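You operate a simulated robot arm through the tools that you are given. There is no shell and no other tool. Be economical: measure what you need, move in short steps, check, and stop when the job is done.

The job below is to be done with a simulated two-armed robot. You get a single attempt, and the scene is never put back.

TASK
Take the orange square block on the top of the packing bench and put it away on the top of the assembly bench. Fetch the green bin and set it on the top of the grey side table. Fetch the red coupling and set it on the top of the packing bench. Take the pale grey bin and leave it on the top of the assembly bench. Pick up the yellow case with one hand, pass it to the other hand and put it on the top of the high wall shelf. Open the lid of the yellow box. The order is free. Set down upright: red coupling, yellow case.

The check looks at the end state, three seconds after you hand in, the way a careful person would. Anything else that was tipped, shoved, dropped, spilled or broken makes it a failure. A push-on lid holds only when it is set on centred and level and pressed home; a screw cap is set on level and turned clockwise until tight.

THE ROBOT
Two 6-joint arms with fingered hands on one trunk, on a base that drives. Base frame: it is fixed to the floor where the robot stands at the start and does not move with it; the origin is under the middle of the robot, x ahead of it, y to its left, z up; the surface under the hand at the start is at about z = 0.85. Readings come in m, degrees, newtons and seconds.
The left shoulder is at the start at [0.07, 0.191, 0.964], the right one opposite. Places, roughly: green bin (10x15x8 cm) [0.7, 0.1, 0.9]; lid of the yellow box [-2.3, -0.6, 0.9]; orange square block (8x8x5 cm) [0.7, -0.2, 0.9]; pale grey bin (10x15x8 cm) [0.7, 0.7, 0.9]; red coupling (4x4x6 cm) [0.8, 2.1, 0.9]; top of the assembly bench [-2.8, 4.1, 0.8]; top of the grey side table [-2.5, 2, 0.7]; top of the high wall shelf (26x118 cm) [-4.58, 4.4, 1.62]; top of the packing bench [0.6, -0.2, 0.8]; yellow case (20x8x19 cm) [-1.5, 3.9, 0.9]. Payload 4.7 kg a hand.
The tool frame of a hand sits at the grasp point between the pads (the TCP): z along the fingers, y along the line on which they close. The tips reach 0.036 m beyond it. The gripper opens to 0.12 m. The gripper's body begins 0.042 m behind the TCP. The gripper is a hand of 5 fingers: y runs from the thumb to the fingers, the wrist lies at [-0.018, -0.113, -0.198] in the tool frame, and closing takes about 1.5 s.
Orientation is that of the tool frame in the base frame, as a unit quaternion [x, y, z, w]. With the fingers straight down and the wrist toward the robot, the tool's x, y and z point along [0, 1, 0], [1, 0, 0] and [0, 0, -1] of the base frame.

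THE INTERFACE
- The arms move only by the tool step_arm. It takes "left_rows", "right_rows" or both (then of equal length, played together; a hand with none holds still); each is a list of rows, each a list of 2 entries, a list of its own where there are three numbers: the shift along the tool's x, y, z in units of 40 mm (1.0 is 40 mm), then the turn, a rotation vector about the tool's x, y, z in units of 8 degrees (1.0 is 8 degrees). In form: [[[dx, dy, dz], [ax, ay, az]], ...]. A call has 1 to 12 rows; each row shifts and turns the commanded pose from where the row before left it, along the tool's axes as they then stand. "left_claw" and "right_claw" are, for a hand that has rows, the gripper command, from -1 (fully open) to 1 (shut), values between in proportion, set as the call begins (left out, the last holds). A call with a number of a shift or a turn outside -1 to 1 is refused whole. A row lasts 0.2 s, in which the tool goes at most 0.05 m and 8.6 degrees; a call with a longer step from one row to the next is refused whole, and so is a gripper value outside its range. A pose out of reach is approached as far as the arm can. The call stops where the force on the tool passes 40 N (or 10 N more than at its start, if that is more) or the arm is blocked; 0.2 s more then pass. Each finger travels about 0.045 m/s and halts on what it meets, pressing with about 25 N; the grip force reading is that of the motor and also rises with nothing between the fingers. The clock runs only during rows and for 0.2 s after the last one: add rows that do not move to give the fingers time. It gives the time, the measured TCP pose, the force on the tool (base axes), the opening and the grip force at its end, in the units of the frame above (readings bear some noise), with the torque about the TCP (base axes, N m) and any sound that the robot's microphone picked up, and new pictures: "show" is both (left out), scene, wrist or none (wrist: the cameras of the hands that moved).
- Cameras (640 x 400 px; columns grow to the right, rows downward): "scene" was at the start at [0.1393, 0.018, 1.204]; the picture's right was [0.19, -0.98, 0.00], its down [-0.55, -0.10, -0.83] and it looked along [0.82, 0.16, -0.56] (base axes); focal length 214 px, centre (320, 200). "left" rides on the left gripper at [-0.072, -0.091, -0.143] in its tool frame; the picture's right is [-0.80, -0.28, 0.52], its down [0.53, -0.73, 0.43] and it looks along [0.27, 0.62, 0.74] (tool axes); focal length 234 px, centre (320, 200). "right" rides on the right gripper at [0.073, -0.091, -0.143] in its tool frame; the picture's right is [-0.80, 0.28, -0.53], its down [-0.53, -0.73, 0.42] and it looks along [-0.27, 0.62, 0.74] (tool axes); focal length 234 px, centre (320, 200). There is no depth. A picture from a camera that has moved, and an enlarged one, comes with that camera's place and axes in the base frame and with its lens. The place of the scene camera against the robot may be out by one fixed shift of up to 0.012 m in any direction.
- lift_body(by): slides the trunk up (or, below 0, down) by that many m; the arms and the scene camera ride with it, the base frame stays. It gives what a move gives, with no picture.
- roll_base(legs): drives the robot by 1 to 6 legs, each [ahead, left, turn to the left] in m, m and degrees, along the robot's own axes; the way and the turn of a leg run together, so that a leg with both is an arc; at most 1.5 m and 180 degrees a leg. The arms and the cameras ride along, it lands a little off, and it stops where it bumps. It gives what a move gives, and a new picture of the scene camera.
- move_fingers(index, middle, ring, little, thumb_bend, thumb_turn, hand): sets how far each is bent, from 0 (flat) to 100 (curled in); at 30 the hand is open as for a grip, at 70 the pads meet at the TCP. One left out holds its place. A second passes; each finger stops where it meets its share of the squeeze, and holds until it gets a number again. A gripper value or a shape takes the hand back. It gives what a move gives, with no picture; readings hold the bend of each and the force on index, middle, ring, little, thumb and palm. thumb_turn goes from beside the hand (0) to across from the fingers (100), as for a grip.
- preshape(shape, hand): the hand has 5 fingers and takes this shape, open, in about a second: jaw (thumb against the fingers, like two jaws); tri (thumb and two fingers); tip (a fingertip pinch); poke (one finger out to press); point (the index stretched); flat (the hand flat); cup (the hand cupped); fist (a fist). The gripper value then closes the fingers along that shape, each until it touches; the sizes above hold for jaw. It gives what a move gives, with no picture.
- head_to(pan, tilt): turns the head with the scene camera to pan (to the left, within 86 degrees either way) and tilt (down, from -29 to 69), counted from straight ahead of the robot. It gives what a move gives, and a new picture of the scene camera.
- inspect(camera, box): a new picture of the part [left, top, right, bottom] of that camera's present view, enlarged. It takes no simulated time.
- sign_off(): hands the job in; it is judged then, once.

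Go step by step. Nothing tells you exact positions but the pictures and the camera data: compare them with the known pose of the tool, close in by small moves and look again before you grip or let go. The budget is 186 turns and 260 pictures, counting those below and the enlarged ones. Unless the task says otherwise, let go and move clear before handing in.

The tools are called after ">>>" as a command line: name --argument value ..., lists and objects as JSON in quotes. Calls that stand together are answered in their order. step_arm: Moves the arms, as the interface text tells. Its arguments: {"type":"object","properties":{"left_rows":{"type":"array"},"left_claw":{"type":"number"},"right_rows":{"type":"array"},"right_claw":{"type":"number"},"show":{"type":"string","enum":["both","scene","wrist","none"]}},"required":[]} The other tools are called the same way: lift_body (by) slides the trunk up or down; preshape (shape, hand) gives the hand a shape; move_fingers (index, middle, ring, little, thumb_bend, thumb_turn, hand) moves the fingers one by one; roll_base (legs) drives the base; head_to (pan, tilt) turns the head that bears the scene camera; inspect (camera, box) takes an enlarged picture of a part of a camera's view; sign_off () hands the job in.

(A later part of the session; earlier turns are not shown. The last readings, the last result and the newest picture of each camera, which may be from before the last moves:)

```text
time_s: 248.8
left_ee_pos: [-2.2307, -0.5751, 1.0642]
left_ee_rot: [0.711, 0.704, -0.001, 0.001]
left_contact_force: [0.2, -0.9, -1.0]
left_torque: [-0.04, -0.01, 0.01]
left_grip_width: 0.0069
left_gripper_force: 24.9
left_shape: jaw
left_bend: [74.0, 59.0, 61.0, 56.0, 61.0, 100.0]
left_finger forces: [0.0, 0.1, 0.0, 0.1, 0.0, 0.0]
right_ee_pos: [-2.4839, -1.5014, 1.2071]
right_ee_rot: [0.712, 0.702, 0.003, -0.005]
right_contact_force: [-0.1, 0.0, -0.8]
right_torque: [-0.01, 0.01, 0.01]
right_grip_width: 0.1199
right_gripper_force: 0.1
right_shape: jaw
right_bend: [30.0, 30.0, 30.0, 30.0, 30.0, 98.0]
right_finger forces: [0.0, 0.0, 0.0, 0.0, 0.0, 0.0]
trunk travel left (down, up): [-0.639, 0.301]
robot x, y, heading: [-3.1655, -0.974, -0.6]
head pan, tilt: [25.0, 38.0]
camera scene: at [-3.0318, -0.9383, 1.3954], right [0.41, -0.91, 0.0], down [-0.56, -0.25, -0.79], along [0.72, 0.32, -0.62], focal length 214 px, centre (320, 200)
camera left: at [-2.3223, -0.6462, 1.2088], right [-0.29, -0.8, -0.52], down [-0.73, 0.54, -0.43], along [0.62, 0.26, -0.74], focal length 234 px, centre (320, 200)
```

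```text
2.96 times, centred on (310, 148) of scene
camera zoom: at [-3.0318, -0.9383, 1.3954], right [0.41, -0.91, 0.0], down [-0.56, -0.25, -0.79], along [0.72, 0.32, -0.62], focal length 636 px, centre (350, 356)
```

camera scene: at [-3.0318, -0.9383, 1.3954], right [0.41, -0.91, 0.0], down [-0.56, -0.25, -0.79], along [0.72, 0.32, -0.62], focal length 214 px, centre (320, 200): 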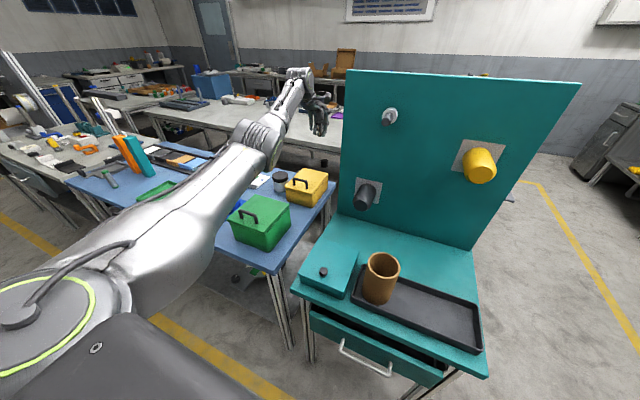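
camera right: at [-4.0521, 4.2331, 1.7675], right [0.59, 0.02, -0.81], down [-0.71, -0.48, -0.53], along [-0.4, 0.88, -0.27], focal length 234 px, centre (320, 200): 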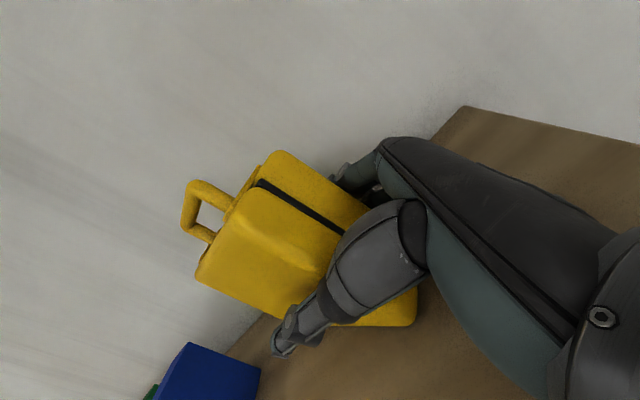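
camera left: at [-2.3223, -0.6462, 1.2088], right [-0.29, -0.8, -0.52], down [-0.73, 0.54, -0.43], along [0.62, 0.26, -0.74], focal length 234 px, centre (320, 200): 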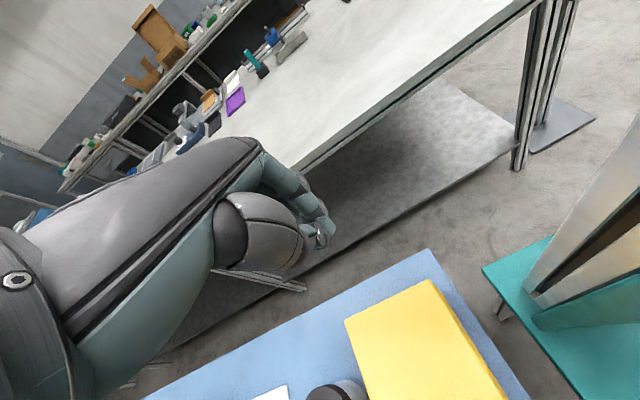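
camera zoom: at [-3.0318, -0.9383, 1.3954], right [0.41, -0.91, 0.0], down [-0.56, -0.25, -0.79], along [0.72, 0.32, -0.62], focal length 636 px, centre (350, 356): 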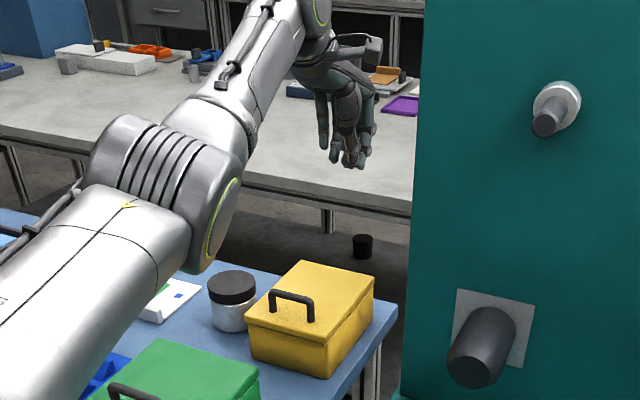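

The pinch jammed near 70° and the lid fell shut again. New plan: the right hand lifts by the handle to about 55°, then the left hand, held sideways, goes under the lid from the north and pushes it past vertical. I reposition the base.

>>> step_arm --left_rows '[[[0, 0, -0.9], [0, 0, 0]], [[0, 0, -0.9], [0, 0, 0]], [[0, -0.3, -0.9], [0, 0, 0]], [[0, -0.3, -0.9], [0, 0, 0]], [[0.5, -0.3, -0.7], [0, 0, 0]], [[0.5, -0.3, -0.7], [0, 0, 0]]]' --left_claw -1 --show "none"

>>> roll_base --legs '[[-0.02, 0.575, 0.5]]'

>>> step_arm --right_rows '[[[0.8, 0.15, 0], [0, 0, 0]], [[0.8, 0.15, 0], [0, 0, 0]], [[0.8, 0.15, 0], [0, 0, 0]], [[0.8, 0.15, 0], [0, 0, 0]], [[0.8, 0.15, 0], [0, 0, 0]], [[0.8, 0.15, 0], [0, 0, 0]], [[0.8, 0.15, 0.2], [0, 0, 0]], [[0.8, 0.15, 0.4], [0, 0, 0]], [[0.8, 0.15, 0.5], [0, 0, 0]], [[0.8, 0.15, 0.5], [0, 0, 0]], [[0.4, 0.15, 0.5], [0, 0, 0]], [[0, 0, 0], [0, 0, 0]]]' --right_claw 0.1 --show "wrist"

```text
time_s: 250.2
left_ee_pos: [-2.2821, -0.5339, 1.2655]
left_ee_rot: [0.711, 0.703, -0.001, 0.0]
left_contact_force: [-0.8, 0.2, 0.9]
left_torque: [-0.01, -0.03, 0.0]
left_grip_width: 0.1199
left_gripper_force: 0.1
left_shape: jaw
left_bend: [30.0, 30.0, 30.0, 30.0, 30.0, 98.0]
left_finger forces: [0.0, 0.0, 0.0, 0.1, 0.0, 0.1]
right_ee_pos: [-2.4868, -1.5018, 1.2077]
right_ee_rot: [0.713, 0.701, 0.002, -0.003]
right_contact_force: [-0.1, 0.0, 0.5]
right_torque: [-0.04, -0.02, -0.05]
right_grip_width: 0.12
right_gripper_force: 0.1
right_shape: jaw
right_bend: [30.0, 30.0, 30.0, 30.0, 30.0, 98.0]
right_finger forces: [0.0, 0.0, 0.0, 0.0, 0.0, 0.1]
trunk travel left (down, up): [-0.639, 0.301]
robot x, y, heading: [-3.1632, -0.9751, -0.3]
head pan, tilt: [25.0, 38.0]
```

```text
time_s: 253.5
left_ee_pos: [-2.3036, 0.0558, 1.2645]
left_ee_rot: [0.705, 0.709, 0.0, 0.001]
left_contact_force: [1.2, -0.4, 0.1]
left_torque: [-0.02, 0.03, 0.01]
left_grip_width: 0.12
left_gripper_force: 0.0
left_shape: jaw
left_bend: [30.0, 30.0, 30.0, 30.0, 30.0, 98.0]
left_finger forces: [0.1, 0.0, 0.0, 0.0, 0.0, 0.0]
right_ee_pos: [-2.4941, -0.9149, 1.206]
right_ee_rot: [0.707, 0.707, 0.001, -0.004]
right_contact_force: [-0.7, -0.8, 0.0]
right_torque: [0.01, 0.02, -0.01]
right_grip_width: 0.1199
right_gripper_force: 0.0
right_shape: jaw
right_bend: [30.0, 30.0, 30.0, 30.0, 30.0, 98.0]
right_finger forces: [0.1, 0.0, 0.1, 0.0, 0.0, 0.0]
trunk travel left (down, up): [-0.639, 0.301]
robot x, y, heading: [-3.1831, -0.3996, 0.3]
head pan, tilt: [25.0, 38.0]
camera scene: at [-3.0502, -0.3608, 1.3954], right [0.43, -0.9, 0.0], down [-0.56, -0.26, -0.79], along [0.71, 0.34, -0.62], focal length 214 px, centre (320, 200)
```

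scene: 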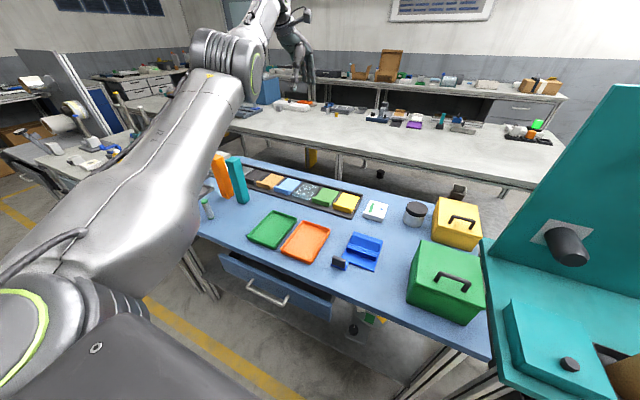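

```text
time_s: 256.1
left_ee_pos: [-2.3057, 0.0557, 1.263]
left_ee_rot: [0.705, 0.709, -0.001, 0.001]
left_contact_force: [-0.5, 0.0, -0.1]
left_torque: [0.01, 0.02, 0.04]
left_grip_width: 0.1196
left_gripper_force: 0.1
left_shape: jaw
left_bend: [30.0, 30.0, 30.0, 30.0, 30.0, 98.0]
left_finger forces: [0.0, 0.0, 0.1, 0.1, 0.1, 0.0]
right_ee_pos: [-2.3865, -0.613, 1.0968]
right_ee_rot: [0.708, 0.706, 0.002, -0.004]
right_contact_force: [0.0, 1.0, 0.3]
right_torque: [-0.04, -0.02, 0.01]
right_grip_width: 0.0542
right_gripper_force: 0.1
right_shape: jaw
right_bend: [74.0, 47.0, 44.0, 42.0, 72.0, 100.0]
right_finger forces: [0.1, 0.0, 0.1, 0.0, 0.1, 0.1]
right hand out of reach, approached as far as the arm can: row 3, 4, 5, 6, 7
trunk travel left (down, up): [-0.639, 0.301]
robot x, y, heading: [-3.1801, -0.4003, 0.0]
head pan, tilt: [25.0, 38.0]
camera right: at [-2.4777, -0.5421, 1.2407], right [0.28, -0.81, 0.52], down [-0.73, -0.53, -0.43], along [0.62, -0.26, -0.74], focal length 234 px, centre (320, 200)
```

right: 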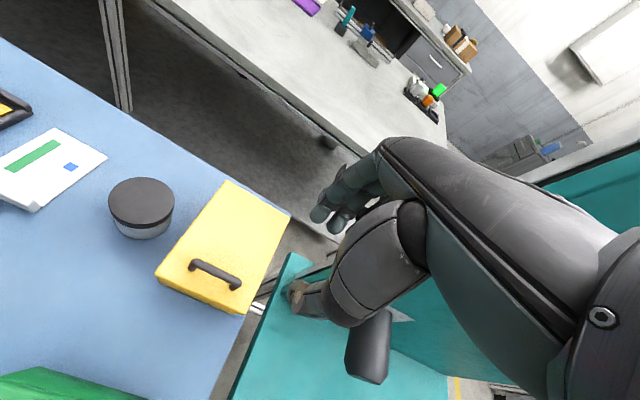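

I place the right hand over the bar and descend to the proven grip height, then close.

>>> step_arm --right_rows '[[[0.55, -0.23, 0], [0, 0, 0]], [[0.5, -0.23, 0.2], [0, 0, 0]], [[0, 0, 0.9], [0, 0, 0]], [[0, 0, 0.9], [0, 0, 0]], [[0, 0, 0.8], [0, 0, 0]], [[0, 0, 0.6], [0, 0, 0]], [[0, 0, 0.4], [0, 0, 0]], [[0, 0, 0], [0, 0, 0]]]' --show "wrist"

```text
time_s: 257.9
left_ee_pos: [-2.3051, 0.0558, 1.2637]
left_ee_rot: [0.705, 0.709, 0.0, 0.0]
left_contact_force: [-0.7, 0.5, -0.2]
left_torque: [0.01, 0.0, -0.01]
left_grip_width: 0.1195
left_gripper_force: 0.1
left_shape: jaw
left_bend: [30.0, 30.0, 30.0, 30.0, 30.0, 98.0]
left_finger forces: [0.0, 0.0, 0.0, 0.1, 0.0, 0.1]
right_ee_pos: [-2.4061, -0.5692, 0.9447]
right_ee_rot: [0.707, 0.707, 0.002, -0.004]
right_contact_force: [-0.2, -0.5, -0.2]
right_torque: [0.02, 0.0, 0.0]
right_grip_width: 0.0543
right_gripper_force: 0.1
right_shape: jaw
right_bend: [74.0, 47.0, 44.0, 42.0, 72.0, 100.0]
right_finger forces: [0.0, 0.0, 0.1, 0.1, 0.0, 0.0]
trunk travel left (down, up): [-0.639, 0.301]
robot x, y, heading: [-3.1755, -0.3986, 0.3]
head pan, tilt: [25.0, 38.0]
camera right: at [-2.4973, -0.4987, 1.0882], right [0.28, -0.81, 0.52], down [-0.73, -0.53, -0.43], along [0.62, -0.26, -0.74], focal length 234 px, centre (320, 200)
```

right: 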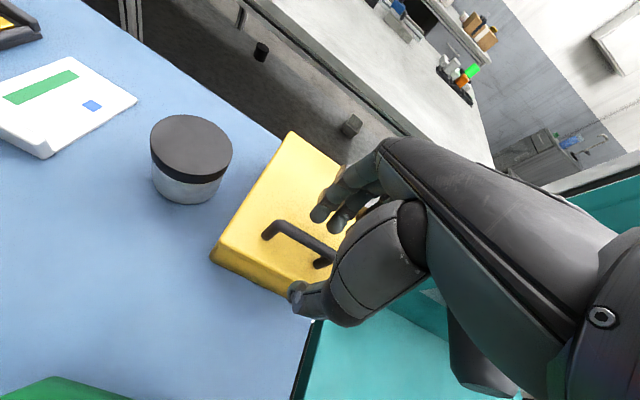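

The bar is between thumb and fingers. Before closing I prepare the left hand: closed, turned sideways (fingers pointing south), waiting north of the box.

>>> step_arm --left_rows '[[[0, 0, 0], [0, -0.94, 0]], [[0, 0, 0], [0, -0.94, 0]], [[0, 0, 0], [0, -0.94, 0]], [[0, 0, 0], [0, -0.94, 0]], [[0, 0, 0], [0, -0.94, 0]], [[0, 0, 0], [0, -0.94, 0]], [[0, 0, 0], [0, -0.94, 0]], [[0, 0, 0], [0, -0.94, 0]], [[0, 0, 0], [0, -0.94, 0]], [[0, 0, 0], [0, -0.94, 0]], [[0, 0, 0], [0, -0.94, 0]], [[0, 0, 0], [0, -0.91, 0]]]' --left_claw 1 --show "none"

>>> step_arm --left_rows '[[[0.5, -0.32, 0.9], [0, 0, 0]], [[0.5, -0.32, 0.9], [0, 0, 0]], [[0.5, -0.32, 0.9], [0, 0, 0]], [[0.5, -0.32, 0.9], [0, 0, 0]], [[0.5, -0.32, 0.9], [0, 0, 0]], [[0.5, -0.32, 0.9], [0, 0, 0]], [[0.5, -0.32, 0.9], [0, 0, 0]], [[0.5, -0.32, 0.9], [0, 0, 0]], [[0, 0, 0], [0, 0, 0]]]' --show "scene"

```text
time_s: 260.5
left_ee_pos: [-2.3255, 0.0435, 1.2505]
left_ee_rot: [0.497, 0.5, -0.5, 0.502]
left_contact_force: [-0.1, 0.3, 0.0]
left_torque: [-0.01, -0.01, 0.01]
left_grip_width: 0.0
left_gripper_force: 25.2
left_shape: jaw
left_bend: [70.0, 70.0, 70.0, 70.0, 52.0, 100.0]
left_finger forces: [0.0, 0.0, 0.1, 0.0, 0.0, 0.1]
left hand out of reach, approached as far as the arm can: row 1, 2, 3, 4, 6
right_ee_pos: [-2.4053, -0.5702, 0.9448]
right_ee_rot: [0.707, 0.707, 0.001, -0.004]
right_contact_force: [0.3, 0.5, -1.2]
right_torque: [-0.03, 0.05, -0.02]
right_grip_width: 0.0542
right_gripper_force: 0.0
right_shape: jaw
right_bend: [74.0, 47.0, 44.0, 42.0, 72.0, 100.0]
right_finger forces: [0.0, 0.0, 0.1, 0.1, 0.0, 0.1]
trunk travel left (down, up): [-0.639, 0.301]
robot x, y, heading: [-3.1826, -0.4023, 0.2]
head pan, tilt: [25.0, 38.0]
```

```text
time_s: 262.5
left_ee_pos: [-2.4305, -0.2445, 1.091]
left_ee_rot: [0.498, 0.5, -0.5, 0.502]
left_contact_force: [-0.4, 0.7, -0.3]
left_torque: [-0.01, 0.02, -0.02]
left_grip_width: 0.0
left_gripper_force: 24.7
left_shape: jaw
left_bend: [70.0, 70.0, 70.0, 70.0, 52.0, 100.0]
left_finger forces: [0.0, 0.0, 0.0, 0.0, 0.1, 0.0]
right_ee_pos: [-2.4062, -0.569, 0.9453]
right_ee_rot: [0.707, 0.707, 0.001, -0.004]
right_contact_force: [-0.2, 0.6, 0.4]
right_torque: [-0.01, -0.01, 0.0]
right_grip_width: 0.0543
right_gripper_force: 0.0
right_shape: jaw
right_bend: [74.0, 47.0, 44.0, 42.0, 72.0, 100.0]
right_finger forces: [0.0, 0.0, 0.0, 0.0, 0.0, 0.0]
trunk travel left (down, up): [-0.639, 0.301]
robot x, y, heading: [-3.1807, -0.3989, 0.4]
head pan, tilt: [25.0, 38.0]
camera scene: at [-3.0504, -0.3597, 1.3954], right [0.43, -0.9, 0.0], down [-0.56, -0.26, -0.79], along [0.71, 0.34, -0.62], focal length 214 px, centre (320, 200)
```

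scene: 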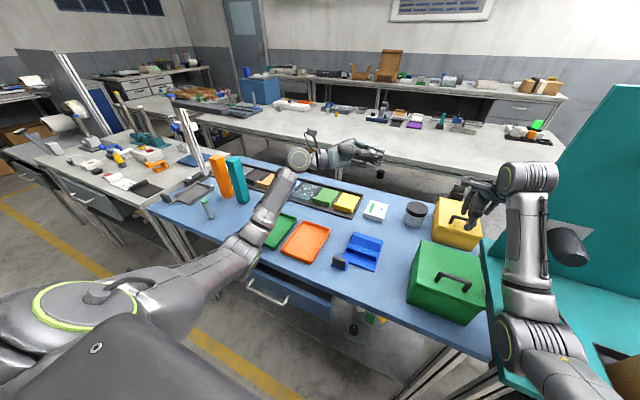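

Left hand waits in place. Now I close the right hand on the bar and lift to about 50°.

>>> step_arm --right_rows '[[[0, 0, 0.1], [0, 0, 0]], [[0, 0, 0], [0, 0, 0]], [[0, 0, 0], [0, 0, 0]], [[0, 0, 0], [0, 0, 0]], [[0, 0, 0], [0, 0, 0]], [[0, 0, 0], [0, 0, 0]], [[0, 0, 0], [0, 0, 0]]]' --right_claw 1 --show "none"

>>> step_arm --right_rows '[[[0, 0.09, -0.3], [0, 0, 0]], [[0, 0.09, -0.3], [0, 0, 0]], [[0, 0.14, -0.28], [0, 0, 0]], [[0, 0.14, -0.28], [0, 0, 0]], [[0, 0.19, -0.25], [0, 0, 0]], [[0, 0.19, -0.25], [0, 0, 0]], [[0, 0.23, -0.21], [0, 0, 0]], [[0, 0.23, -0.21], [0, 0, 0]], [[0, 0.26, -0.17], [0, 0, 0]], [[0, 0.2, -0.13], [0, 0, 0]], [[0, 0, 0], [0, 0, 0]]]' --show "wrist"

>>> inspect --camera "scene" --box '[340, 120, 540, 245]'

```text
time_s: 264.1
left_ee_pos: [-2.4306, -0.2464, 1.0919]
left_ee_rot: [0.498, 0.501, -0.499, 0.501]
left_contact_force: [0.6, -0.3, -0.1]
left_torque: [0.0, 0.03, 0.02]
left_grip_width: 0.0
left_gripper_force: 24.4
left_shape: jaw
left_bend: [70.0, 70.0, 70.0, 70.0, 52.0, 100.0]
left_finger forces: [0.1, 0.1, 0.0, 0.1, 0.0, 0.0]
right_ee_pos: [-2.4056, -0.5695, 0.9403]
right_ee_rot: [0.707, 0.707, 0.002, -0.004]
right_contact_force: [-2.4, -1.4, 0.0]
right_torque: [0.0, 0.1, 0.01]
right_grip_width: 0.0069
right_gripper_force: 24.8
right_shape: jaw
right_bend: [73.0, 59.0, 65.0, 61.0, 64.0, 100.0]
right_finger forces: [11.5, 6.4, 0.3, 0.0, 20.6, 0.0]
trunk travel left (down, up): [-0.639, 0.301]
robot x, y, heading: [-3.1798, -0.4006, 0.5]
head pan, tilt: [25.0, 38.0]
```

```text
time_s: 266.5
left_ee_pos: [-2.4304, -0.2447, 1.0907]
left_ee_rot: [0.498, 0.502, -0.5, 0.5]
left_contact_force: [-0.2, 0.3, 0.9]
left_torque: [0.0, 0.03, 0.01]
left_grip_width: 0.0
left_gripper_force: 24.7
left_shape: jaw
left_bend: [70.0, 70.0, 70.0, 70.0, 52.0, 100.0]
left_finger forces: [0.0, 0.0, 0.0, 0.0, 0.0, 0.1]
right_ee_pos: [-2.3343, -0.571, 1.0366]
right_ee_rot: [0.707, 0.707, 0.002, -0.004]
right_contact_force: [-0.3, 4.8, -1.5]
right_torque: [0.14, 0.06, 0.08]
right_grip_width: 0.0068
right_gripper_force: 25.3
right_shape: jaw
right_bend: [72.0, 58.0, 65.0, 61.0, 67.0, 100.0]
right_finger forces: [11.7, 7.2, 0.0, 0.1, 21.9, 0.1]
trunk travel left (down, up): [-0.639, 0.301]
robot x, y, heading: [-3.1844, -0.3974, 0.6]
head pan, tilt: [25.0, 38.0]
camera right: at [-2.4262, -0.5, 1.1798], right [0.28, -0.81, 0.52], down [-0.73, -0.53, -0.43], along [0.62, -0.26, -0.74], focal length 234 px, centre (320, 200)
```

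right: 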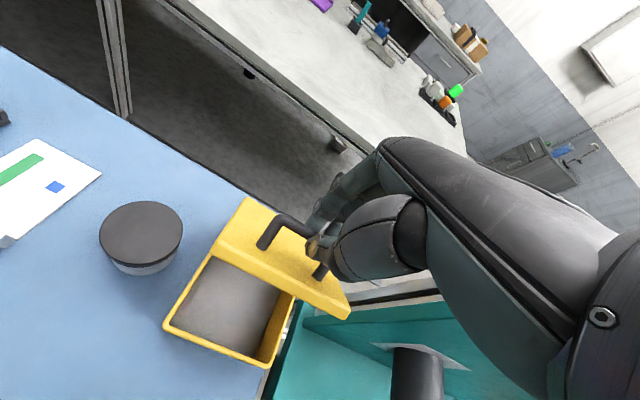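

```text
3.20 times, centred on (440, 182) of scene
camera zoom: at [-3.0501, -0.3597, 1.3954], right [0.43, -0.9, 0.0], down [-0.56, -0.26, -0.79], along [0.71, 0.34, -0.62], focal length 686 px, centre (-64, 256)
```

zoom: 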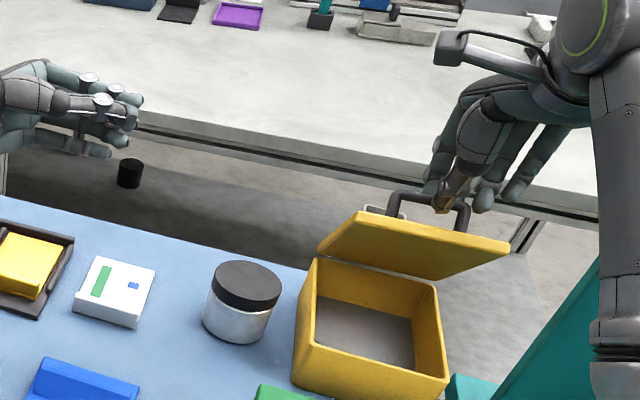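

The lid is held open about 50°. Now the left hand slides in under it from the north, above the jar.

>>> step_arm --left_rows '[[[0.79, 0.1, 0], [0, 0, 0]], [[0.79, 0.1, 0], [0, 0, 0]], [[0.79, 0.1, 0], [0, 0, 0]], [[0.79, 0.1, 0], [0, 0, 0]], [[0, 0, 0.8], [0, 0, 0]], [[0, 0, 0.8], [0, 0, 0]], [[0, 0, 0.8], [0, 0, 0]], [[0, 0, 0.8], [0, 0, 0]], [[0, 0, 0.8], [0, 0, 0]], [[0, 0, 0.8], [0, 0, 0]], [[0, 0, 0.8], [0, 0, 0]], [[0, 0, 0.8], [0, 0, 0]]]' --show "wrist"

>>> inspect --camera "scene" --box '[340, 120, 540, 245]'

```text
time_s: 269.1
left_ee_pos: [-2.4105, -0.5017, 0.9672]
left_ee_rot: [0.498, 0.501, -0.499, 0.501]
left_contact_force: [-0.4, -0.6, 0.8]
left_torque: [0.0, -0.01, 0.04]
left_grip_width: 0.0
left_gripper_force: 24.8
left_shape: jaw
left_bend: [70.0, 70.0, 70.0, 70.0, 52.0, 100.0]
left_finger forces: [0.0, 0.0, 0.1, 0.0, 0.0, 0.0]
right_ee_pos: [-2.3351, -0.5733, 1.0359]
right_ee_rot: [0.707, 0.707, 0.002, -0.004]
right_contact_force: [0.3, -0.7, -0.2]
right_torque: [0.04, -0.01, -0.05]
right_grip_width: 0.0056
right_gripper_force: 25.1
right_shape: jaw
right_bend: [73.0, 62.0, 65.0, 61.0, 70.0, 100.0]
right_finger forces: [0.0, 0.1, 0.0, 0.1, 0.0, 0.0]
trunk travel left (down, up): [-0.639, 0.301]
robot x, y, heading: [-3.1785, -0.4001, 0.5]
head pan, tilt: [25.0, 38.0]
camera left: at [-2.5037, -0.3591, 1.0403], right [-0.28, -0.53, 0.8], down [-0.73, -0.43, -0.53], along [0.62, -0.73, -0.27], focal length 234 px, centre (320, 200)
```

left: 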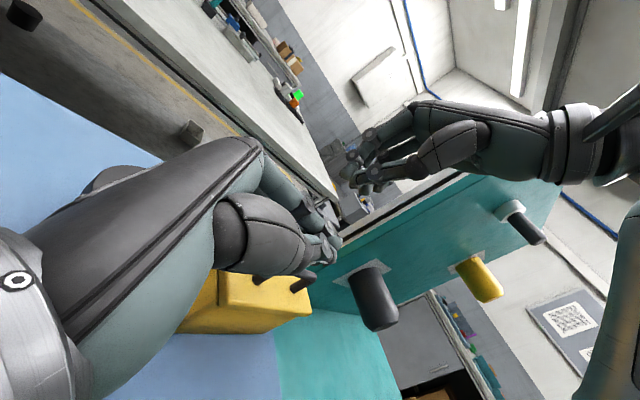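

```text
3.20 times, centred on (440, 182) of scene
camera zoom: at [-3.0501, -0.3619, 1.3954], right [0.43, -0.9, 0.0], down [-0.56, -0.26, -0.79], along [0.71, 0.34, -0.62], focal length 686 px, centre (-64, 256)
```

zoom: 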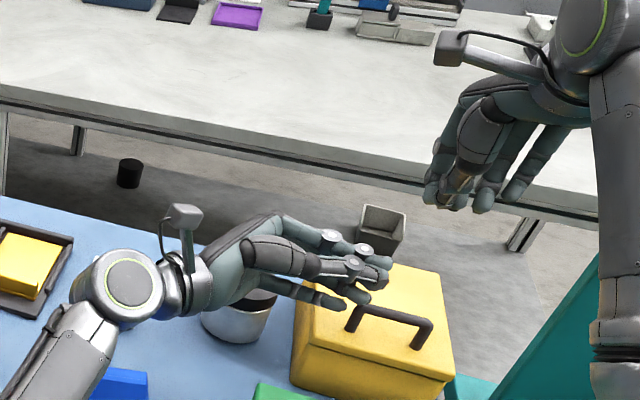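

The bar slipped out just before the left hand arrived. I will wait with the left hand directly in front of the box this time, grip the bar a bit deeper, lift less, and push at once. First I set both hands.

>>> step_arm --left_rows '[[[0, -0.5, 0], [0, 0, 0]], [[0, -0.5, 0], [0, 0, 0]], [[0, -0.5, -0.25], [0, 0, 0]], [[0.4, 0, 0], [0, 0, 0]], [[0, 0, 0], [0, 0, 0]], [[0, 0, 0], [0, 0, 0]], [[0, 0, 0], [0, 0, 0]]]' --right_rows '[[[0, 0, -0.9], [0, 0, 0]], [[0, 0, -0.7], [0, 0, 0]], [[0, 0, 0], [0, 0, 0]], [[0, -0.6, 0], [0, 0, 0]], [[0, -0.6, 0], [0, 0, 0]], [[0, -0.57, 0], [0, 0, 0]], [[0, 0, 0], [0, 0, 0]]]' --right_claw 0.1 --show "none"

>>> step_arm --right_rows '[[[0, 0, 0.9], [0, 0, 0]], [[0, 0, 0.9], [0, 0, 0]], [[0, 0, 0.9], [0, 0, 0]], [[0, 0, 0.9], [0, 0, 0]], [[0, 0, 0], [0, 0, 0]]]' --show "wrist"

>>> inspect --camera "scene" --box '[340, 120, 540, 245]'

```text
time_s: 270.7
left_ee_pos: [-2.4706, -0.4932, 0.9513]
left_ee_rot: [0.498, 0.502, -0.499, 0.501]
left_contact_force: [0.3, 0.8, 0.1]
left_torque: [-0.01, 0.01, -0.02]
left_grip_width: 0.0
left_gripper_force: 25.0
left_shape: jaw
left_bend: [70.0, 70.0, 70.0, 70.0, 52.0, 100.0]
left_finger forces: [0.1, 0.0, 0.0, 0.1, 0.0, 0.1]
right_ee_pos: [-2.402, -0.5736, 1.0986]
right_ee_rot: [0.707, 0.707, 0.003, -0.004]
right_contact_force: [0.6, 0.0, -1.1]
right_torque: [-0.02, -0.02, 0.04]
right_grip_width: 0.0536
right_gripper_force: 0.1
right_shape: jaw
right_bend: [74.0, 47.0, 44.0, 42.0, 72.0, 100.0]
right_finger forces: [0.0, 0.0, 0.0, 0.1, 0.0, 0.0]
right hand out of reach, approached as far as the arm can: row 6
trunk travel left (down, up): [-0.639, 0.301]
robot x, y, heading: [-3.1789, -0.4001, 0.3]
head pan, tilt: [25.0, 38.0]
```

```text
time_s: 271.9
left_ee_pos: [-2.4716, -0.4935, 0.9509]
left_ee_rot: [0.499, 0.501, -0.499, 0.501]
left_contact_force: [-0.8, -0.7, 0.2]
left_torque: [0.0, 0.0, -0.02]
left_grip_width: 0.0001
left_gripper_force: 24.4
left_shape: jaw
left_bend: [70.0, 70.0, 70.0, 70.0, 52.0, 100.0]
left_finger forces: [0.0, 0.1, 0.1, 0.1, 0.1, 0.1]
right_ee_pos: [-2.4015, -0.5724, 0.9557]
right_ee_rot: [0.707, 0.707, 0.002, -0.004]
right_contact_force: [0.0, 0.1, 0.0]
right_torque: [0.0, -0.01, -0.03]
right_grip_width: 0.0535
right_gripper_force: 0.1
right_shape: jaw
right_bend: [74.0, 47.0, 44.0, 42.0, 72.0, 100.0]
right_finger forces: [0.0, 0.0, 0.0, 0.1, 0.1, 0.0]
trunk travel left (down, up): [-0.639, 0.301]
robot x, y, heading: [-3.1803, -0.4017, 0.5]
head pan, tilt: [25.0, 38.0]
camera right: at [-2.4926, -0.5005, 1.099], right [0.28, -0.81, 0.52], down [-0.73, -0.53, -0.43], along [0.62, -0.26, -0.74], focal length 234 px, centre (320, 200)
```

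right: 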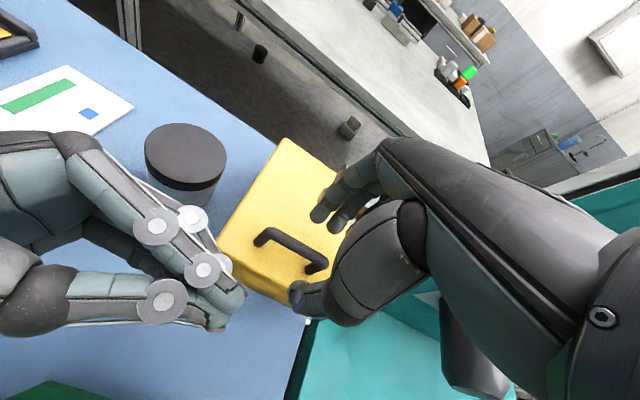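

```text
3.20 times, centred on (440, 182) of scene
camera zoom: at [-3.0507, -0.3603, 1.3954], right [0.43, -0.9, 0.0], down [-0.56, -0.26, -0.79], along [0.71, 0.34, -0.62], focal length 686 px, centre (-64, 256)
```

zoom: 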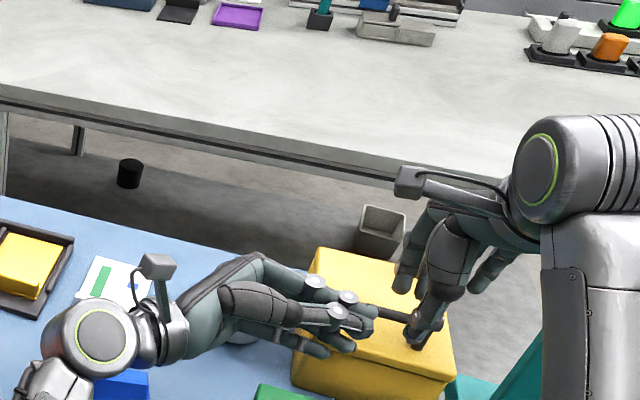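

Set-up looks right, but the left fingers overhang the lid edge by ~1 cm; I back them 2.5 cm, lower the right hand a bit deeper onto the bar and close it.

>>> step_arm --left_rows '[[[-0.25, -0.3, 0], [0, 0, 0]], [[0, -0.35, 0], [0, 0, 0]], [[0, 0, 0], [0, 0, 0]]]' --right_rows '[[[0, -0.1, 0.3], [0, 0, 0]], [[0, 0, 0.3], [0, 0, 0]], [[0, 0, 0], [0, 0, 0]]]' --show "none"

>>> step_arm --right_rows '[[[0, 0, 0], [0, 0, 0]], [[0, 0, 0], [0, 0, 0]], [[0, 0, 0], [0, 0, 0]], [[0, 0, 0], [0, 0, 0]], [[0, 0, 0], [0, 0, 0]], [[0, 0, 0], [0, 0, 0]], [[0, 0, 0], [0, 0, 0]]]' --right_claw 1 --show "none"

>>> step_arm --right_rows '[[[0, 0.09, -0.3], [0, 0, 0]], [[0, 0.09, -0.3], [0, 0, 0]], [[0, 0.14, -0.28], [0, 0, 0]], [[0, 0.14, -0.28], [0, 0, 0]], [[0, 0.19, -0.25], [0, 0, 0]], [[0, 0.19, -0.25], [0, 0, 0]], [[0, 0.23, -0.21], [0, 0, 0]], [[0, 0.2, -0.19], [0, 0, 0]]]' --show "scene"

```text
time_s: 272.7
left_ee_pos: [-2.4888, -0.4823, 0.9685]
left_ee_rot: [0.51, 0.502, -0.483, 0.504]
left_contact_force: [0.0, 0.2, -0.1]
left_torque: [0.0, 0.01, -0.01]
left_grip_width: 0.0002
left_gripper_force: 24.9
left_shape: jaw
left_bend: [70.0, 70.0, 70.0, 70.0, 52.0, 100.0]
left_finger forces: [0.0, 0.1, 0.0, 0.1, 0.0, 0.0]
right_ee_pos: [-2.4062, -0.5718, 0.9305]
right_ee_rot: [0.707, 0.707, 0.001, -0.004]
right_contact_force: [0.0, 0.5, -0.3]
right_torque: [0.02, 0.01, -0.02]
right_grip_width: 0.0538
right_gripper_force: 0.0
right_shape: jaw
right_bend: [74.0, 47.0, 44.0, 42.0, 72.0, 100.0]
right_finger forces: [0.0, 0.0, 0.0, 0.0, 0.0, 0.1]
trunk travel left (down, up): [-0.639, 0.301]
robot x, y, heading: [-3.1812, -0.3985, 0.4]
head pan, tilt: [25.0, 38.0]
```

```text
time_s: 274.3
left_ee_pos: [-2.4886, -0.4813, 0.9624]
left_ee_rot: [0.508, 0.506, -0.484, 0.502]
left_contact_force: [0.6, 0.8, -0.4]
left_torque: [-0.02, -0.04, 0.01]
left_grip_width: 0.0
left_gripper_force: 24.8
left_shape: jaw
left_bend: [70.0, 70.0, 70.0, 70.0, 52.0, 100.0]
left_finger forces: [0.1, 0.0, 0.0, 0.1, 0.0, 0.0]
right_ee_pos: [-2.4054, -0.5718, 0.9297]
right_ee_rot: [0.707, 0.707, 0.002, -0.005]
right_contact_force: [-0.8, -0.5, -0.4]
right_torque: [-0.05, -0.06, 0.08]
right_grip_width: 0.0041
right_gripper_force: 24.4
right_shape: jaw
right_bend: [73.0, 62.0, 68.0, 66.0, 65.0, 100.0]
right_finger forces: [10.5, 6.5, 2.3, 0.1, 21.6, 0.0]
trunk travel left (down, up): [-0.639, 0.301]
robot x, y, heading: [-3.1775, -0.3972, 0.4]
head pan, tilt: [25.0, 38.0]
```

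```text
time_s: 276.1
left_ee_pos: [-2.488, -0.4807, 0.9584]
left_ee_rot: [0.507, 0.508, -0.485, 0.499]
left_contact_force: [-0.2, 0.1, 1.1]
left_torque: [0.02, 0.03, -0.01]
left_grip_width: 0.0
left_gripper_force: 24.9
left_shape: jaw
left_bend: [70.0, 70.0, 70.0, 70.0, 52.0, 100.0]
left_finger forces: [0.1, 0.0, 0.0, 0.0, 0.0, 0.0]
right_ee_pos: [-2.3536, -0.5711, 1.0095]
right_ee_rot: [0.708, 0.707, 0.001, -0.004]
right_contact_force: [5.8, -1.5, -9.2]
right_torque: [-0.08, 0.09, -0.01]
right_grip_width: 0.0047
right_gripper_force: 24.8
right_shape: jaw
right_bend: [72.0, 62.0, 71.0, 66.0, 69.0, 100.0]
right_finger forces: [18.4, 5.8, 2.8, 0.1, 14.8, 0.0]
trunk travel left (down, up): [-0.639, 0.301]
robot x, y, heading: [-3.1818, -0.3975, 0.2]
head pan, tilt: [25.0, 38.0]
camera scene: at [-3.048, -0.361, 1.3951], right [0.43, -0.9, 0.0], down [-0.56, -0.26, -0.79], along [0.71, 0.34, -0.62], focal length 214 px, centre (320, 200)
```

scene: 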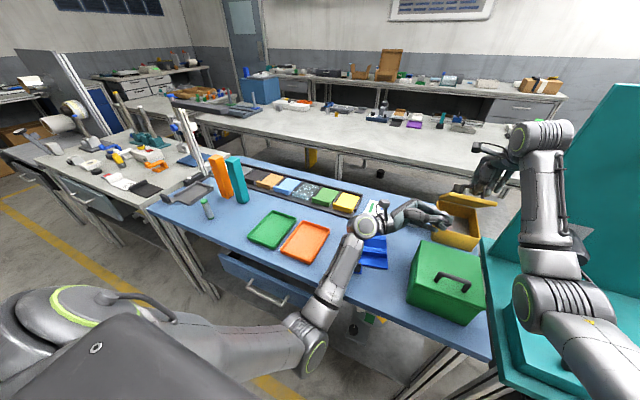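

The lid is held at about 40°. The left hand now pushes in under it at once.

>>> step_arm --left_rows '[[[0, 0.6, 0.1], [0, 0, 0]], [[0, 0.6, 0.1], [0, 0, 0]], [[0, 0.6, 0.1], [0, 0, 0]], [[0, 0.5, 0.1], [0, 0, 0]], [[-0.1, 0.4, 0], [0, 0, 0]], [[-0.1, 0.3, 0], [0, 0, 0]]]' --show "wrist"

>>> inspect --camera "scene" --box '[340, 120, 540, 245]'

```text
time_s: 277.6
left_ee_pos: [-2.3792, -0.5076, 0.9583]
left_ee_rot: [0.497, 0.504, -0.502, 0.496]
left_contact_force: [-13.5, 4.9, -8.8]
left_torque: [-0.15, -0.05, 0.25]
left_grip_width: 0.0002
left_gripper_force: 25.0
left_shape: jaw
left_bend: [70.0, 70.0, 70.0, 70.0, 52.0, 100.0]
left_finger forces: [18.5, 0.0, 0.1, 0.1, 0.0, 0.0]
right_ee_pos: [-2.3492, -0.5714, 1.0137]
right_ee_rot: [0.708, 0.706, 0.005, 0.001]
right_contact_force: [20.0, -2.8, -3.8]
right_torque: [0.08, -0.18, -0.15]
right_grip_width: 0.0062
right_gripper_force: 25.0
right_shape: jaw
right_bend: [72.0, 61.0, 71.0, 66.0, 72.0, 100.0]
right_finger forces: [22.9, 10.5, 3.8, 0.0, 9.8, 0.0]
trunk travel left (down, up): [-0.639, 0.301]
robot x, y, heading: [-3.1804, -0.3988, 0.5]
head pan, tilt: [25.0, 38.0]
stopped in row 6 (left hand): the force on the tool passed its limit at 43 N (the readings are from after the stop); the commanded pose is now the measured one
camera left: at [-2.4685, -0.3638, 1.0333], right [-0.27, -0.53, 0.81], down [-0.74, -0.42, -0.52], along [0.62, -0.74, -0.28], focal length 234 px, centre (320, 200)
```

left: 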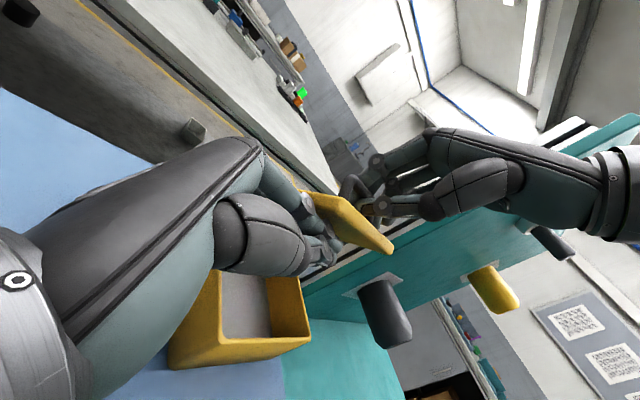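

```text
3.20 times, centred on (440, 182) of scene
camera zoom: at [-3.047, -0.3603, 1.395], right [0.43, -0.9, 0.0], down [-0.56, -0.26, -0.79], along [0.71, 0.34, -0.62], focal length 686 px, centre (-64, 256)
```

zoom: 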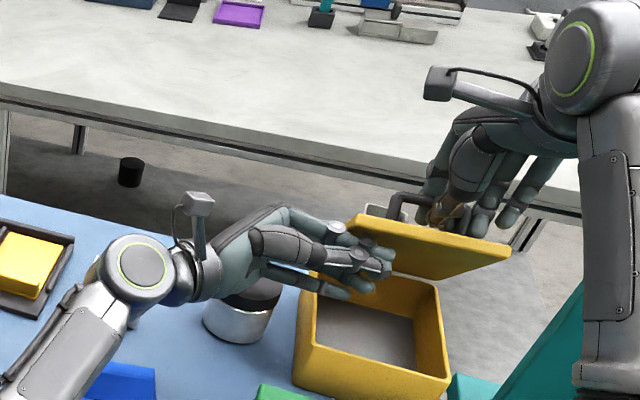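

The left hand now supports the lid from underneath. I open the right hand and lift it out straight up.

>>> step_arm --right_rows '[[[0, 0, 0], [0, 0, 0]], [[0, 0, 0], [0, 0, 0]], [[0, 0, 0], [0, 0, 0]], [[0, 0, 0], [0, 0, 0]], [[0, 0, -0.4], [0, 0, 0]], [[0, 0, -0.6], [0, 0, 0]], [[0, 0, -0.8], [0, 0, 0]], [[0, -0.2, -0.9], [0, 0, 0]], [[-0.3, -0.2, -0.9], [0, 0, 0]], [[-0.5, -0.2, -0.8], [0, 0, 0]]]' --right_claw -0.2 --show "scene"

```text
time_s: 279.8
left_ee_pos: [-2.3801, -0.5074, 0.9635]
left_ee_rot: [0.499, 0.503, -0.5, 0.498]
left_contact_force: [0.8, -0.3, -0.5]
left_torque: [0.01, 0.01, 0.05]
left_grip_width: 0.0002
left_gripper_force: 25.1
left_shape: jaw
left_bend: [70.0, 70.0, 70.0, 70.0, 53.0, 100.0]
left_finger forces: [0.0, 0.1, 0.1, 0.0, 0.0, 0.0]
right_ee_pos: [-2.3804, -0.6049, 1.1929]
right_ee_rot: [0.708, 0.706, 0.006, 0.0]
right_contact_force: [0.1, 0.2, -0.2]
right_torque: [-0.01, 0.0, 0.04]
right_grip_width: 0.0722
right_gripper_force: 0.1
right_shape: jaw
right_bend: [74.0, 41.0, 38.0, 42.0, 66.0, 100.0]
right_finger forces: [0.0, 0.0, 0.0, 0.1, 0.0, 0.0]
trunk travel left (down, up): [-0.639, 0.301]
robot x, y, heading: [-3.1781, -0.3992, 0.4]
head pan, tilt: [25.0, 38.0]
camera scene: at [-3.0512, -0.3612, 1.3954], right [0.43, -0.9, 0.0], down [-0.56, -0.26, -0.79], along [0.71, 0.34, -0.62], focal length 214 px, centre (320, 200)
```

scene: 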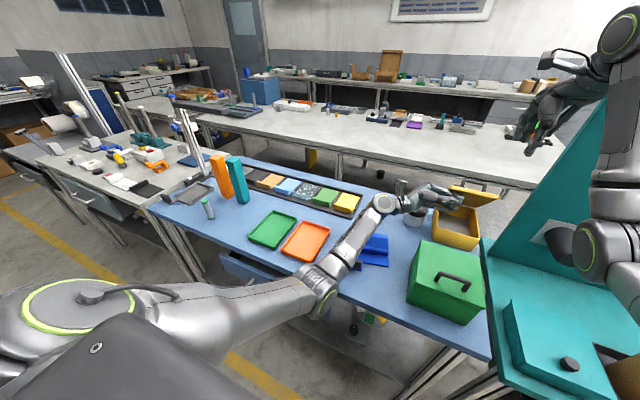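

The lid stays up on the left hand. I push on in +x to swing it past vertical.

>>> step_arm --left_rows '[[[-0.1, 0.4, 0], [0, 0, 0]], [[-0.1, 0.4, 0], [0, 0, 0]], [[-0.1, 0.4, 0], [0, 0, 0]], [[-0.1, 0.4, 0], [0, 0, 0]], [[-0.1, 0.4, 0], [0, 0, 0]], [[-0.1, 0.4, 0], [0, 0, 0]], [[0, 0.4, 0], [0, 0, 0]], [[0, 0, 0], [0, 0, 0]]]' --show "none"

>>> inspect --camera "scene" --box '[340, 120, 540, 245]'

```text
time_s: 281.6
left_ee_pos: [-2.2705, -0.5044, 0.9872]
left_ee_rot: [0.498, 0.503, -0.5, 0.499]
left_contact_force: [0.5, 0.6, 0.0]
left_torque: [0.0, 0.0, -0.02]
left_grip_width: 0.0001
left_gripper_force: 24.8
left_shape: jaw
left_bend: [70.0, 70.0, 70.0, 70.0, 53.0, 100.0]
left_finger forces: [0.0, 0.1, 0.0, 0.1, 0.1, 0.0]
left hand out of reach, approached as far as the arm can: row 7
right_ee_pos: [-2.3789, -0.604, 1.1931]
right_ee_rot: [0.708, 0.706, 0.006, 0.001]
right_contact_force: [-0.8, -0.5, -0.3]
right_torque: [0.01, -0.05, -0.01]
right_grip_width: 0.0718
right_gripper_force: 0.1
right_shape: jaw
right_bend: [74.0, 41.0, 38.0, 42.0, 66.0, 100.0]
right_finger forces: [0.0, 0.0, 0.1, 0.0, 0.0, 0.0]
trunk travel left (down, up): [-0.639, 0.301]
robot x, y, heading: [-3.1818, -0.3986, 0.3]
head pan, tilt: [25.0, 38.0]
```

```text
3.20 times, centred on (440, 182) of scene
camera zoom: at [-3.0501, -0.3599, 1.3954], right [0.43, -0.9, 0.0], down [-0.56, -0.26, -0.79], along [0.71, 0.34, -0.62], focal length 686 px, centre (-64, 256)
```

zoom: 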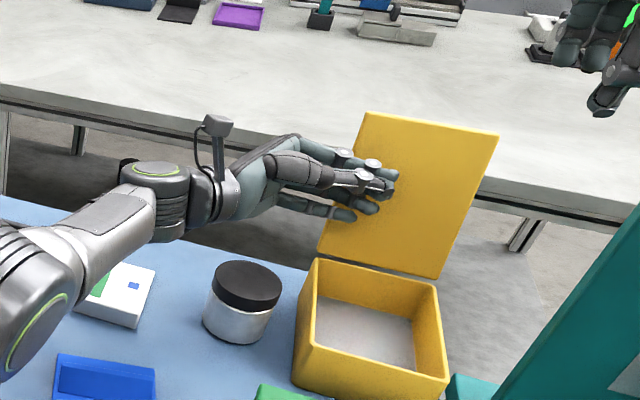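

The lid now stands open past vertical, resting without force on my hand. I withdraw the left hand and verify.

>>> step_arm --left_rows '[[[0, -0.4, 0], [0, 0, 0]], [[0, -0.6, 0], [0, 0, 0]], [[-0.6, -0.6, -0.3], [0, 0, 0]], [[-0.6, -0.3, -0.7], [0, 0, 0]], [[-0.6, 0, -0.9], [0, 0, 0]], [[-0.6, 0, -0.9], [0, 0, 0]], [[-0.6, 0, -0.9], [0, 0, 0]], [[-0.6, 0, -0.9], [0, 0, 0]], [[-0.6, 0, -0.9], [0, 0, 0]], [[-0.6, 0, -0.9], [0, 0, 0]]]' --show "scene"

>>> inspect --camera "scene" --box '[340, 120, 540, 245]'

```text
time_s: 283.8
left_ee_pos: [-2.3433, -0.2495, 1.1816]
left_ee_rot: [0.498, 0.503, -0.501, 0.498]
left_contact_force: [0.2, 0.1, 0.4]
left_torque: [0.01, 0.01, 0.0]
left_grip_width: 0.0
left_gripper_force: 24.7
left_shape: jaw
left_bend: [70.0, 70.0, 70.0, 70.0, 53.0, 100.0]
left_finger forces: [0.0, 0.1, 0.0, 0.0, 0.1, 0.0]
right_ee_pos: [-2.3791, -0.6037, 1.1922]
right_ee_rot: [0.708, 0.706, 0.006, 0.002]
right_contact_force: [0.4, -0.5, -0.2]
right_torque: [0.03, -0.04, -0.03]
right_grip_width: 0.0718
right_gripper_force: 0.0
right_shape: jaw
right_bend: [74.0, 41.0, 38.0, 42.0, 66.0, 100.0]
right_finger forces: [0.0, 0.0, 0.0, 0.0, 0.0, 0.1]
trunk travel left (down, up): [-0.639, 0.301]
robot x, y, heading: [-3.1813, -0.3982, 0.5]
head pan, tilt: [25.0, 38.0]
camera scene: at [-3.051, -0.3589, 1.3954], right [0.43, -0.9, 0.0], down [-0.56, -0.26, -0.79], along [0.71, 0.34, -0.62], focal length 214 px, centre (320, 200)
```

scene: 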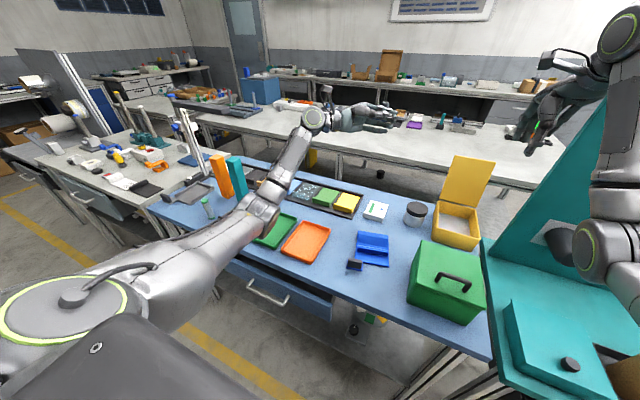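

```text
3.20 times, centred on (440, 182) of scene
camera zoom: at [-3.051, -0.3589, 1.3954], right [0.43, -0.9, 0.0], down [-0.56, -0.26, -0.79], along [0.71, 0.34, -0.62], focal length 686 px, centre (-64, 256)
```

zoom: 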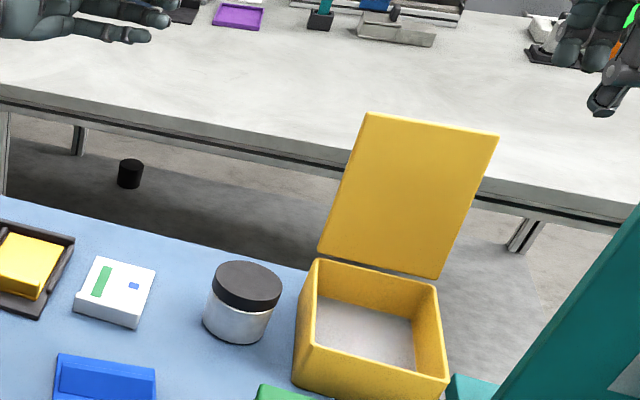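

The yellow box's lid stays open. Next the coupling and the green bin: I restore the left hand, raise the trunk and drive back north along the aisle.

>>> step_arm --left_rows '[[[-0.3, 0, 0], [0, 0.94, 0]], [[-0.3, 0, 0], [0, 0.94, 0]], [[0, 0, 0], [0, 0.94, 0]], [[0, 0, 0], [0, 0.94, 0]], [[0, 0, 0], [0, 0.94, 0]], [[0, 0, 0], [0, 0.94, 0]], [[0, 0, 0], [0, 0.94, 0]], [[0, 0, 0], [0, 0.94, 0]], [[0, 0, 0], [0, 0.94, 0]], [[0, 0, 0], [0, 0.94, 0]], [[0, 0, 0], [0, 0.94, 0]], [[0, 0, 0], [0, 0.91, 0]]]' --left_claw -1 --show "none"

>>> lift_body --by 0.29

>>> step_arm --left_rows '[[[0.4, 0, 0], [0, 0, 0]], [[0.4, 0, 0], [0, 0, 0]], [[0.4, 0, 0], [0, 0, 0]], [[0.4, 0, 0], [0, 0, 0]]]' --right_rows '[[[-0.4, 0, 0], [0, 0, 0]], [[-0.4, 0, 0], [0, 0, 0]], [[-0.4, 0, 0], [0, 0, 0]], [[-0.4, 0, 0], [0, 0, 0]]]' --right_claw -1 --show "none"

>>> roll_base --legs '[[0.03, 1.5, 0], [0, 1.5, 0], [0, 0.35, 0]]'

```text
time_s: 286.4
left_ee_pos: [-2.3444, -0.2506, 1.2056]
left_ee_rot: [0.707, 0.708, -0.001, -0.005]
left_contact_force: [-0.2, -0.3, 0.6]
left_torque: [-0.02, 0.03, -0.01]
left_grip_width: 0.1196
left_gripper_force: 0.1
left_shape: jaw
left_bend: [30.0, 30.0, 30.0, 30.0, 30.0, 98.0]
left_finger forces: [0.0, 0.1, 0.0, 0.1, 0.0, 0.0]
right_ee_pos: [-2.3785, -0.6053, 1.1924]
right_ee_rot: [0.708, 0.706, 0.007, 0.001]
right_contact_force: [-0.1, 1.1, -0.1]
right_torque: [0.03, -0.01, 0.0]
right_grip_width: 0.0721
right_gripper_force: 0.0
right_shape: jaw
right_bend: [74.0, 41.0, 38.0, 42.0, 66.0, 100.0]
right_finger forces: [0.1, 0.1, 0.1, 0.1, 0.1, 0.0]
trunk travel left (down, up): [-0.639, 0.301]
robot x, y, heading: [-3.1795, -0.3977, 0.4]
head pan, tilt: [25.0, 38.0]
```

```text
time_s: 289.3
left_ee_pos: [-2.3441, -0.2518, 1.4949]
left_ee_rot: [0.707, 0.708, -0.002, -0.003]
left_contact_force: [0.8, -0.7, -0.8]
left_torque: [-0.01, 0.02, -0.02]
left_grip_width: 0.1196
left_gripper_force: 0.1
left_shape: jaw
left_bend: [30.0, 30.0, 30.0, 30.0, 30.0, 98.0]
left_finger forces: [0.1, 0.0, 0.0, 0.1, 0.0, 0.1]
right_ee_pos: [-2.378, -0.6036, 1.4829]
right_ee_rot: [0.708, 0.707, 0.005, 0.001]
right_contact_force: [-0.2, 0.6, -0.1]
right_torque: [0.04, 0.0, 0.01]
right_grip_width: 0.0717
right_gripper_force: 0.0
right_shape: jaw
right_bend: [74.0, 41.0, 38.0, 42.0, 66.0, 100.0]
right_finger forces: [0.0, 0.0, 0.0, 0.1, 0.0, 0.0]
trunk travel left (down, up): [-0.929, 0.011]
robot x, y, heading: [-3.1829, -0.3982, 0.3]
head pan, tilt: [25.0, 38.0]
```

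```text
time_s: 290.3
left_ee_pos: [-2.346, -0.186, 1.496]
left_ee_rot: [0.707, 0.707, -0.002, -0.003]
left_contact_force: [0.0, 0.4, 0.6]
left_torque: [0.01, -0.01, 0.0]
left_grip_width: 0.1197
left_gripper_force: 0.1
left_shape: jaw
left_bend: [30.0, 30.0, 30.0, 30.0, 30.0, 98.0]
left_finger forces: [0.1, 0.1, 0.1, 0.0, 0.0, 0.1]
right_ee_pos: [-2.3801, -0.6683, 1.4828]
right_ee_rot: [0.708, 0.706, 0.006, 0.002]
right_contact_force: [-0.3, 1.0, -0.7]
right_torque: [0.02, 0.02, -0.02]
right_grip_width: 0.1194
right_gripper_force: 0.0
right_shape: jaw
right_bend: [30.0, 30.0, 30.0, 30.0, 30.0, 98.0]
right_finger forces: [0.0, 0.0, 0.0, 0.0, 0.0, 0.0]
trunk travel left (down, up): [-0.929, 0.011]
robot x, y, heading: [-3.1784, -0.3967, 0.1]
head pan, tilt: [25.0, 38.0]
```

```text
refused: leg 1 is longer than a leg can be; nothing moved
```

The leg was slightly too long; I repeat with shorter legs.

>>> roll_base --legs '[[0.03, 1.4, 0], [0, 1.4, 0], [0, 0.55, 0]]'

```text
time_s: 306.6
left_ee_pos: [-2.375, 3.1826, 1.4965]
left_ee_rot: [0.697, 0.717, -0.002, -0.004]
left_contact_force: [-1.1, -0.9, 0.2]
left_torque: [0.02, 0.02, 0.03]
left_grip_width: 0.1196
left_gripper_force: 0.0
left_shape: jaw
left_bend: [30.0, 30.0, 30.0, 30.0, 30.0, 98.0]
left_finger forces: [0.0, 0.0, 0.1, 0.0, 0.0, 0.1]
right_ee_pos: [-2.3969, 2.6998, 1.4837]
right_ee_rot: [0.699, 0.715, 0.007, 0.0]
right_contact_force: [-0.4, 0.1, 0.8]
right_torque: [0.03, -0.03, 0.03]
right_grip_width: 0.1197
right_gripper_force: 0.0
right_shape: jaw
right_bend: [30.0, 30.0, 30.0, 30.0, 30.0, 98.0]
right_finger forces: [0.0, 0.0, 0.0, 0.0, 0.1, 0.0]
trunk travel left (down, up): [-0.929, 0.011]
robot x, y, heading: [-3.207, 2.9522, 1.7]
head pan, tilt: [25.0, 38.0]
camera scene: at [-3.0758, 2.9915, 1.6854], right [0.45, -0.89, 0.0], down [-0.55, -0.28, -0.79], along [0.7, 0.36, -0.62], focal length 214 px, centre (320, 200)
```

scene: 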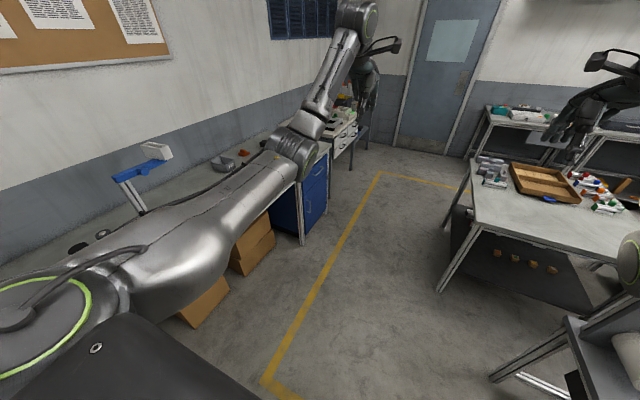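

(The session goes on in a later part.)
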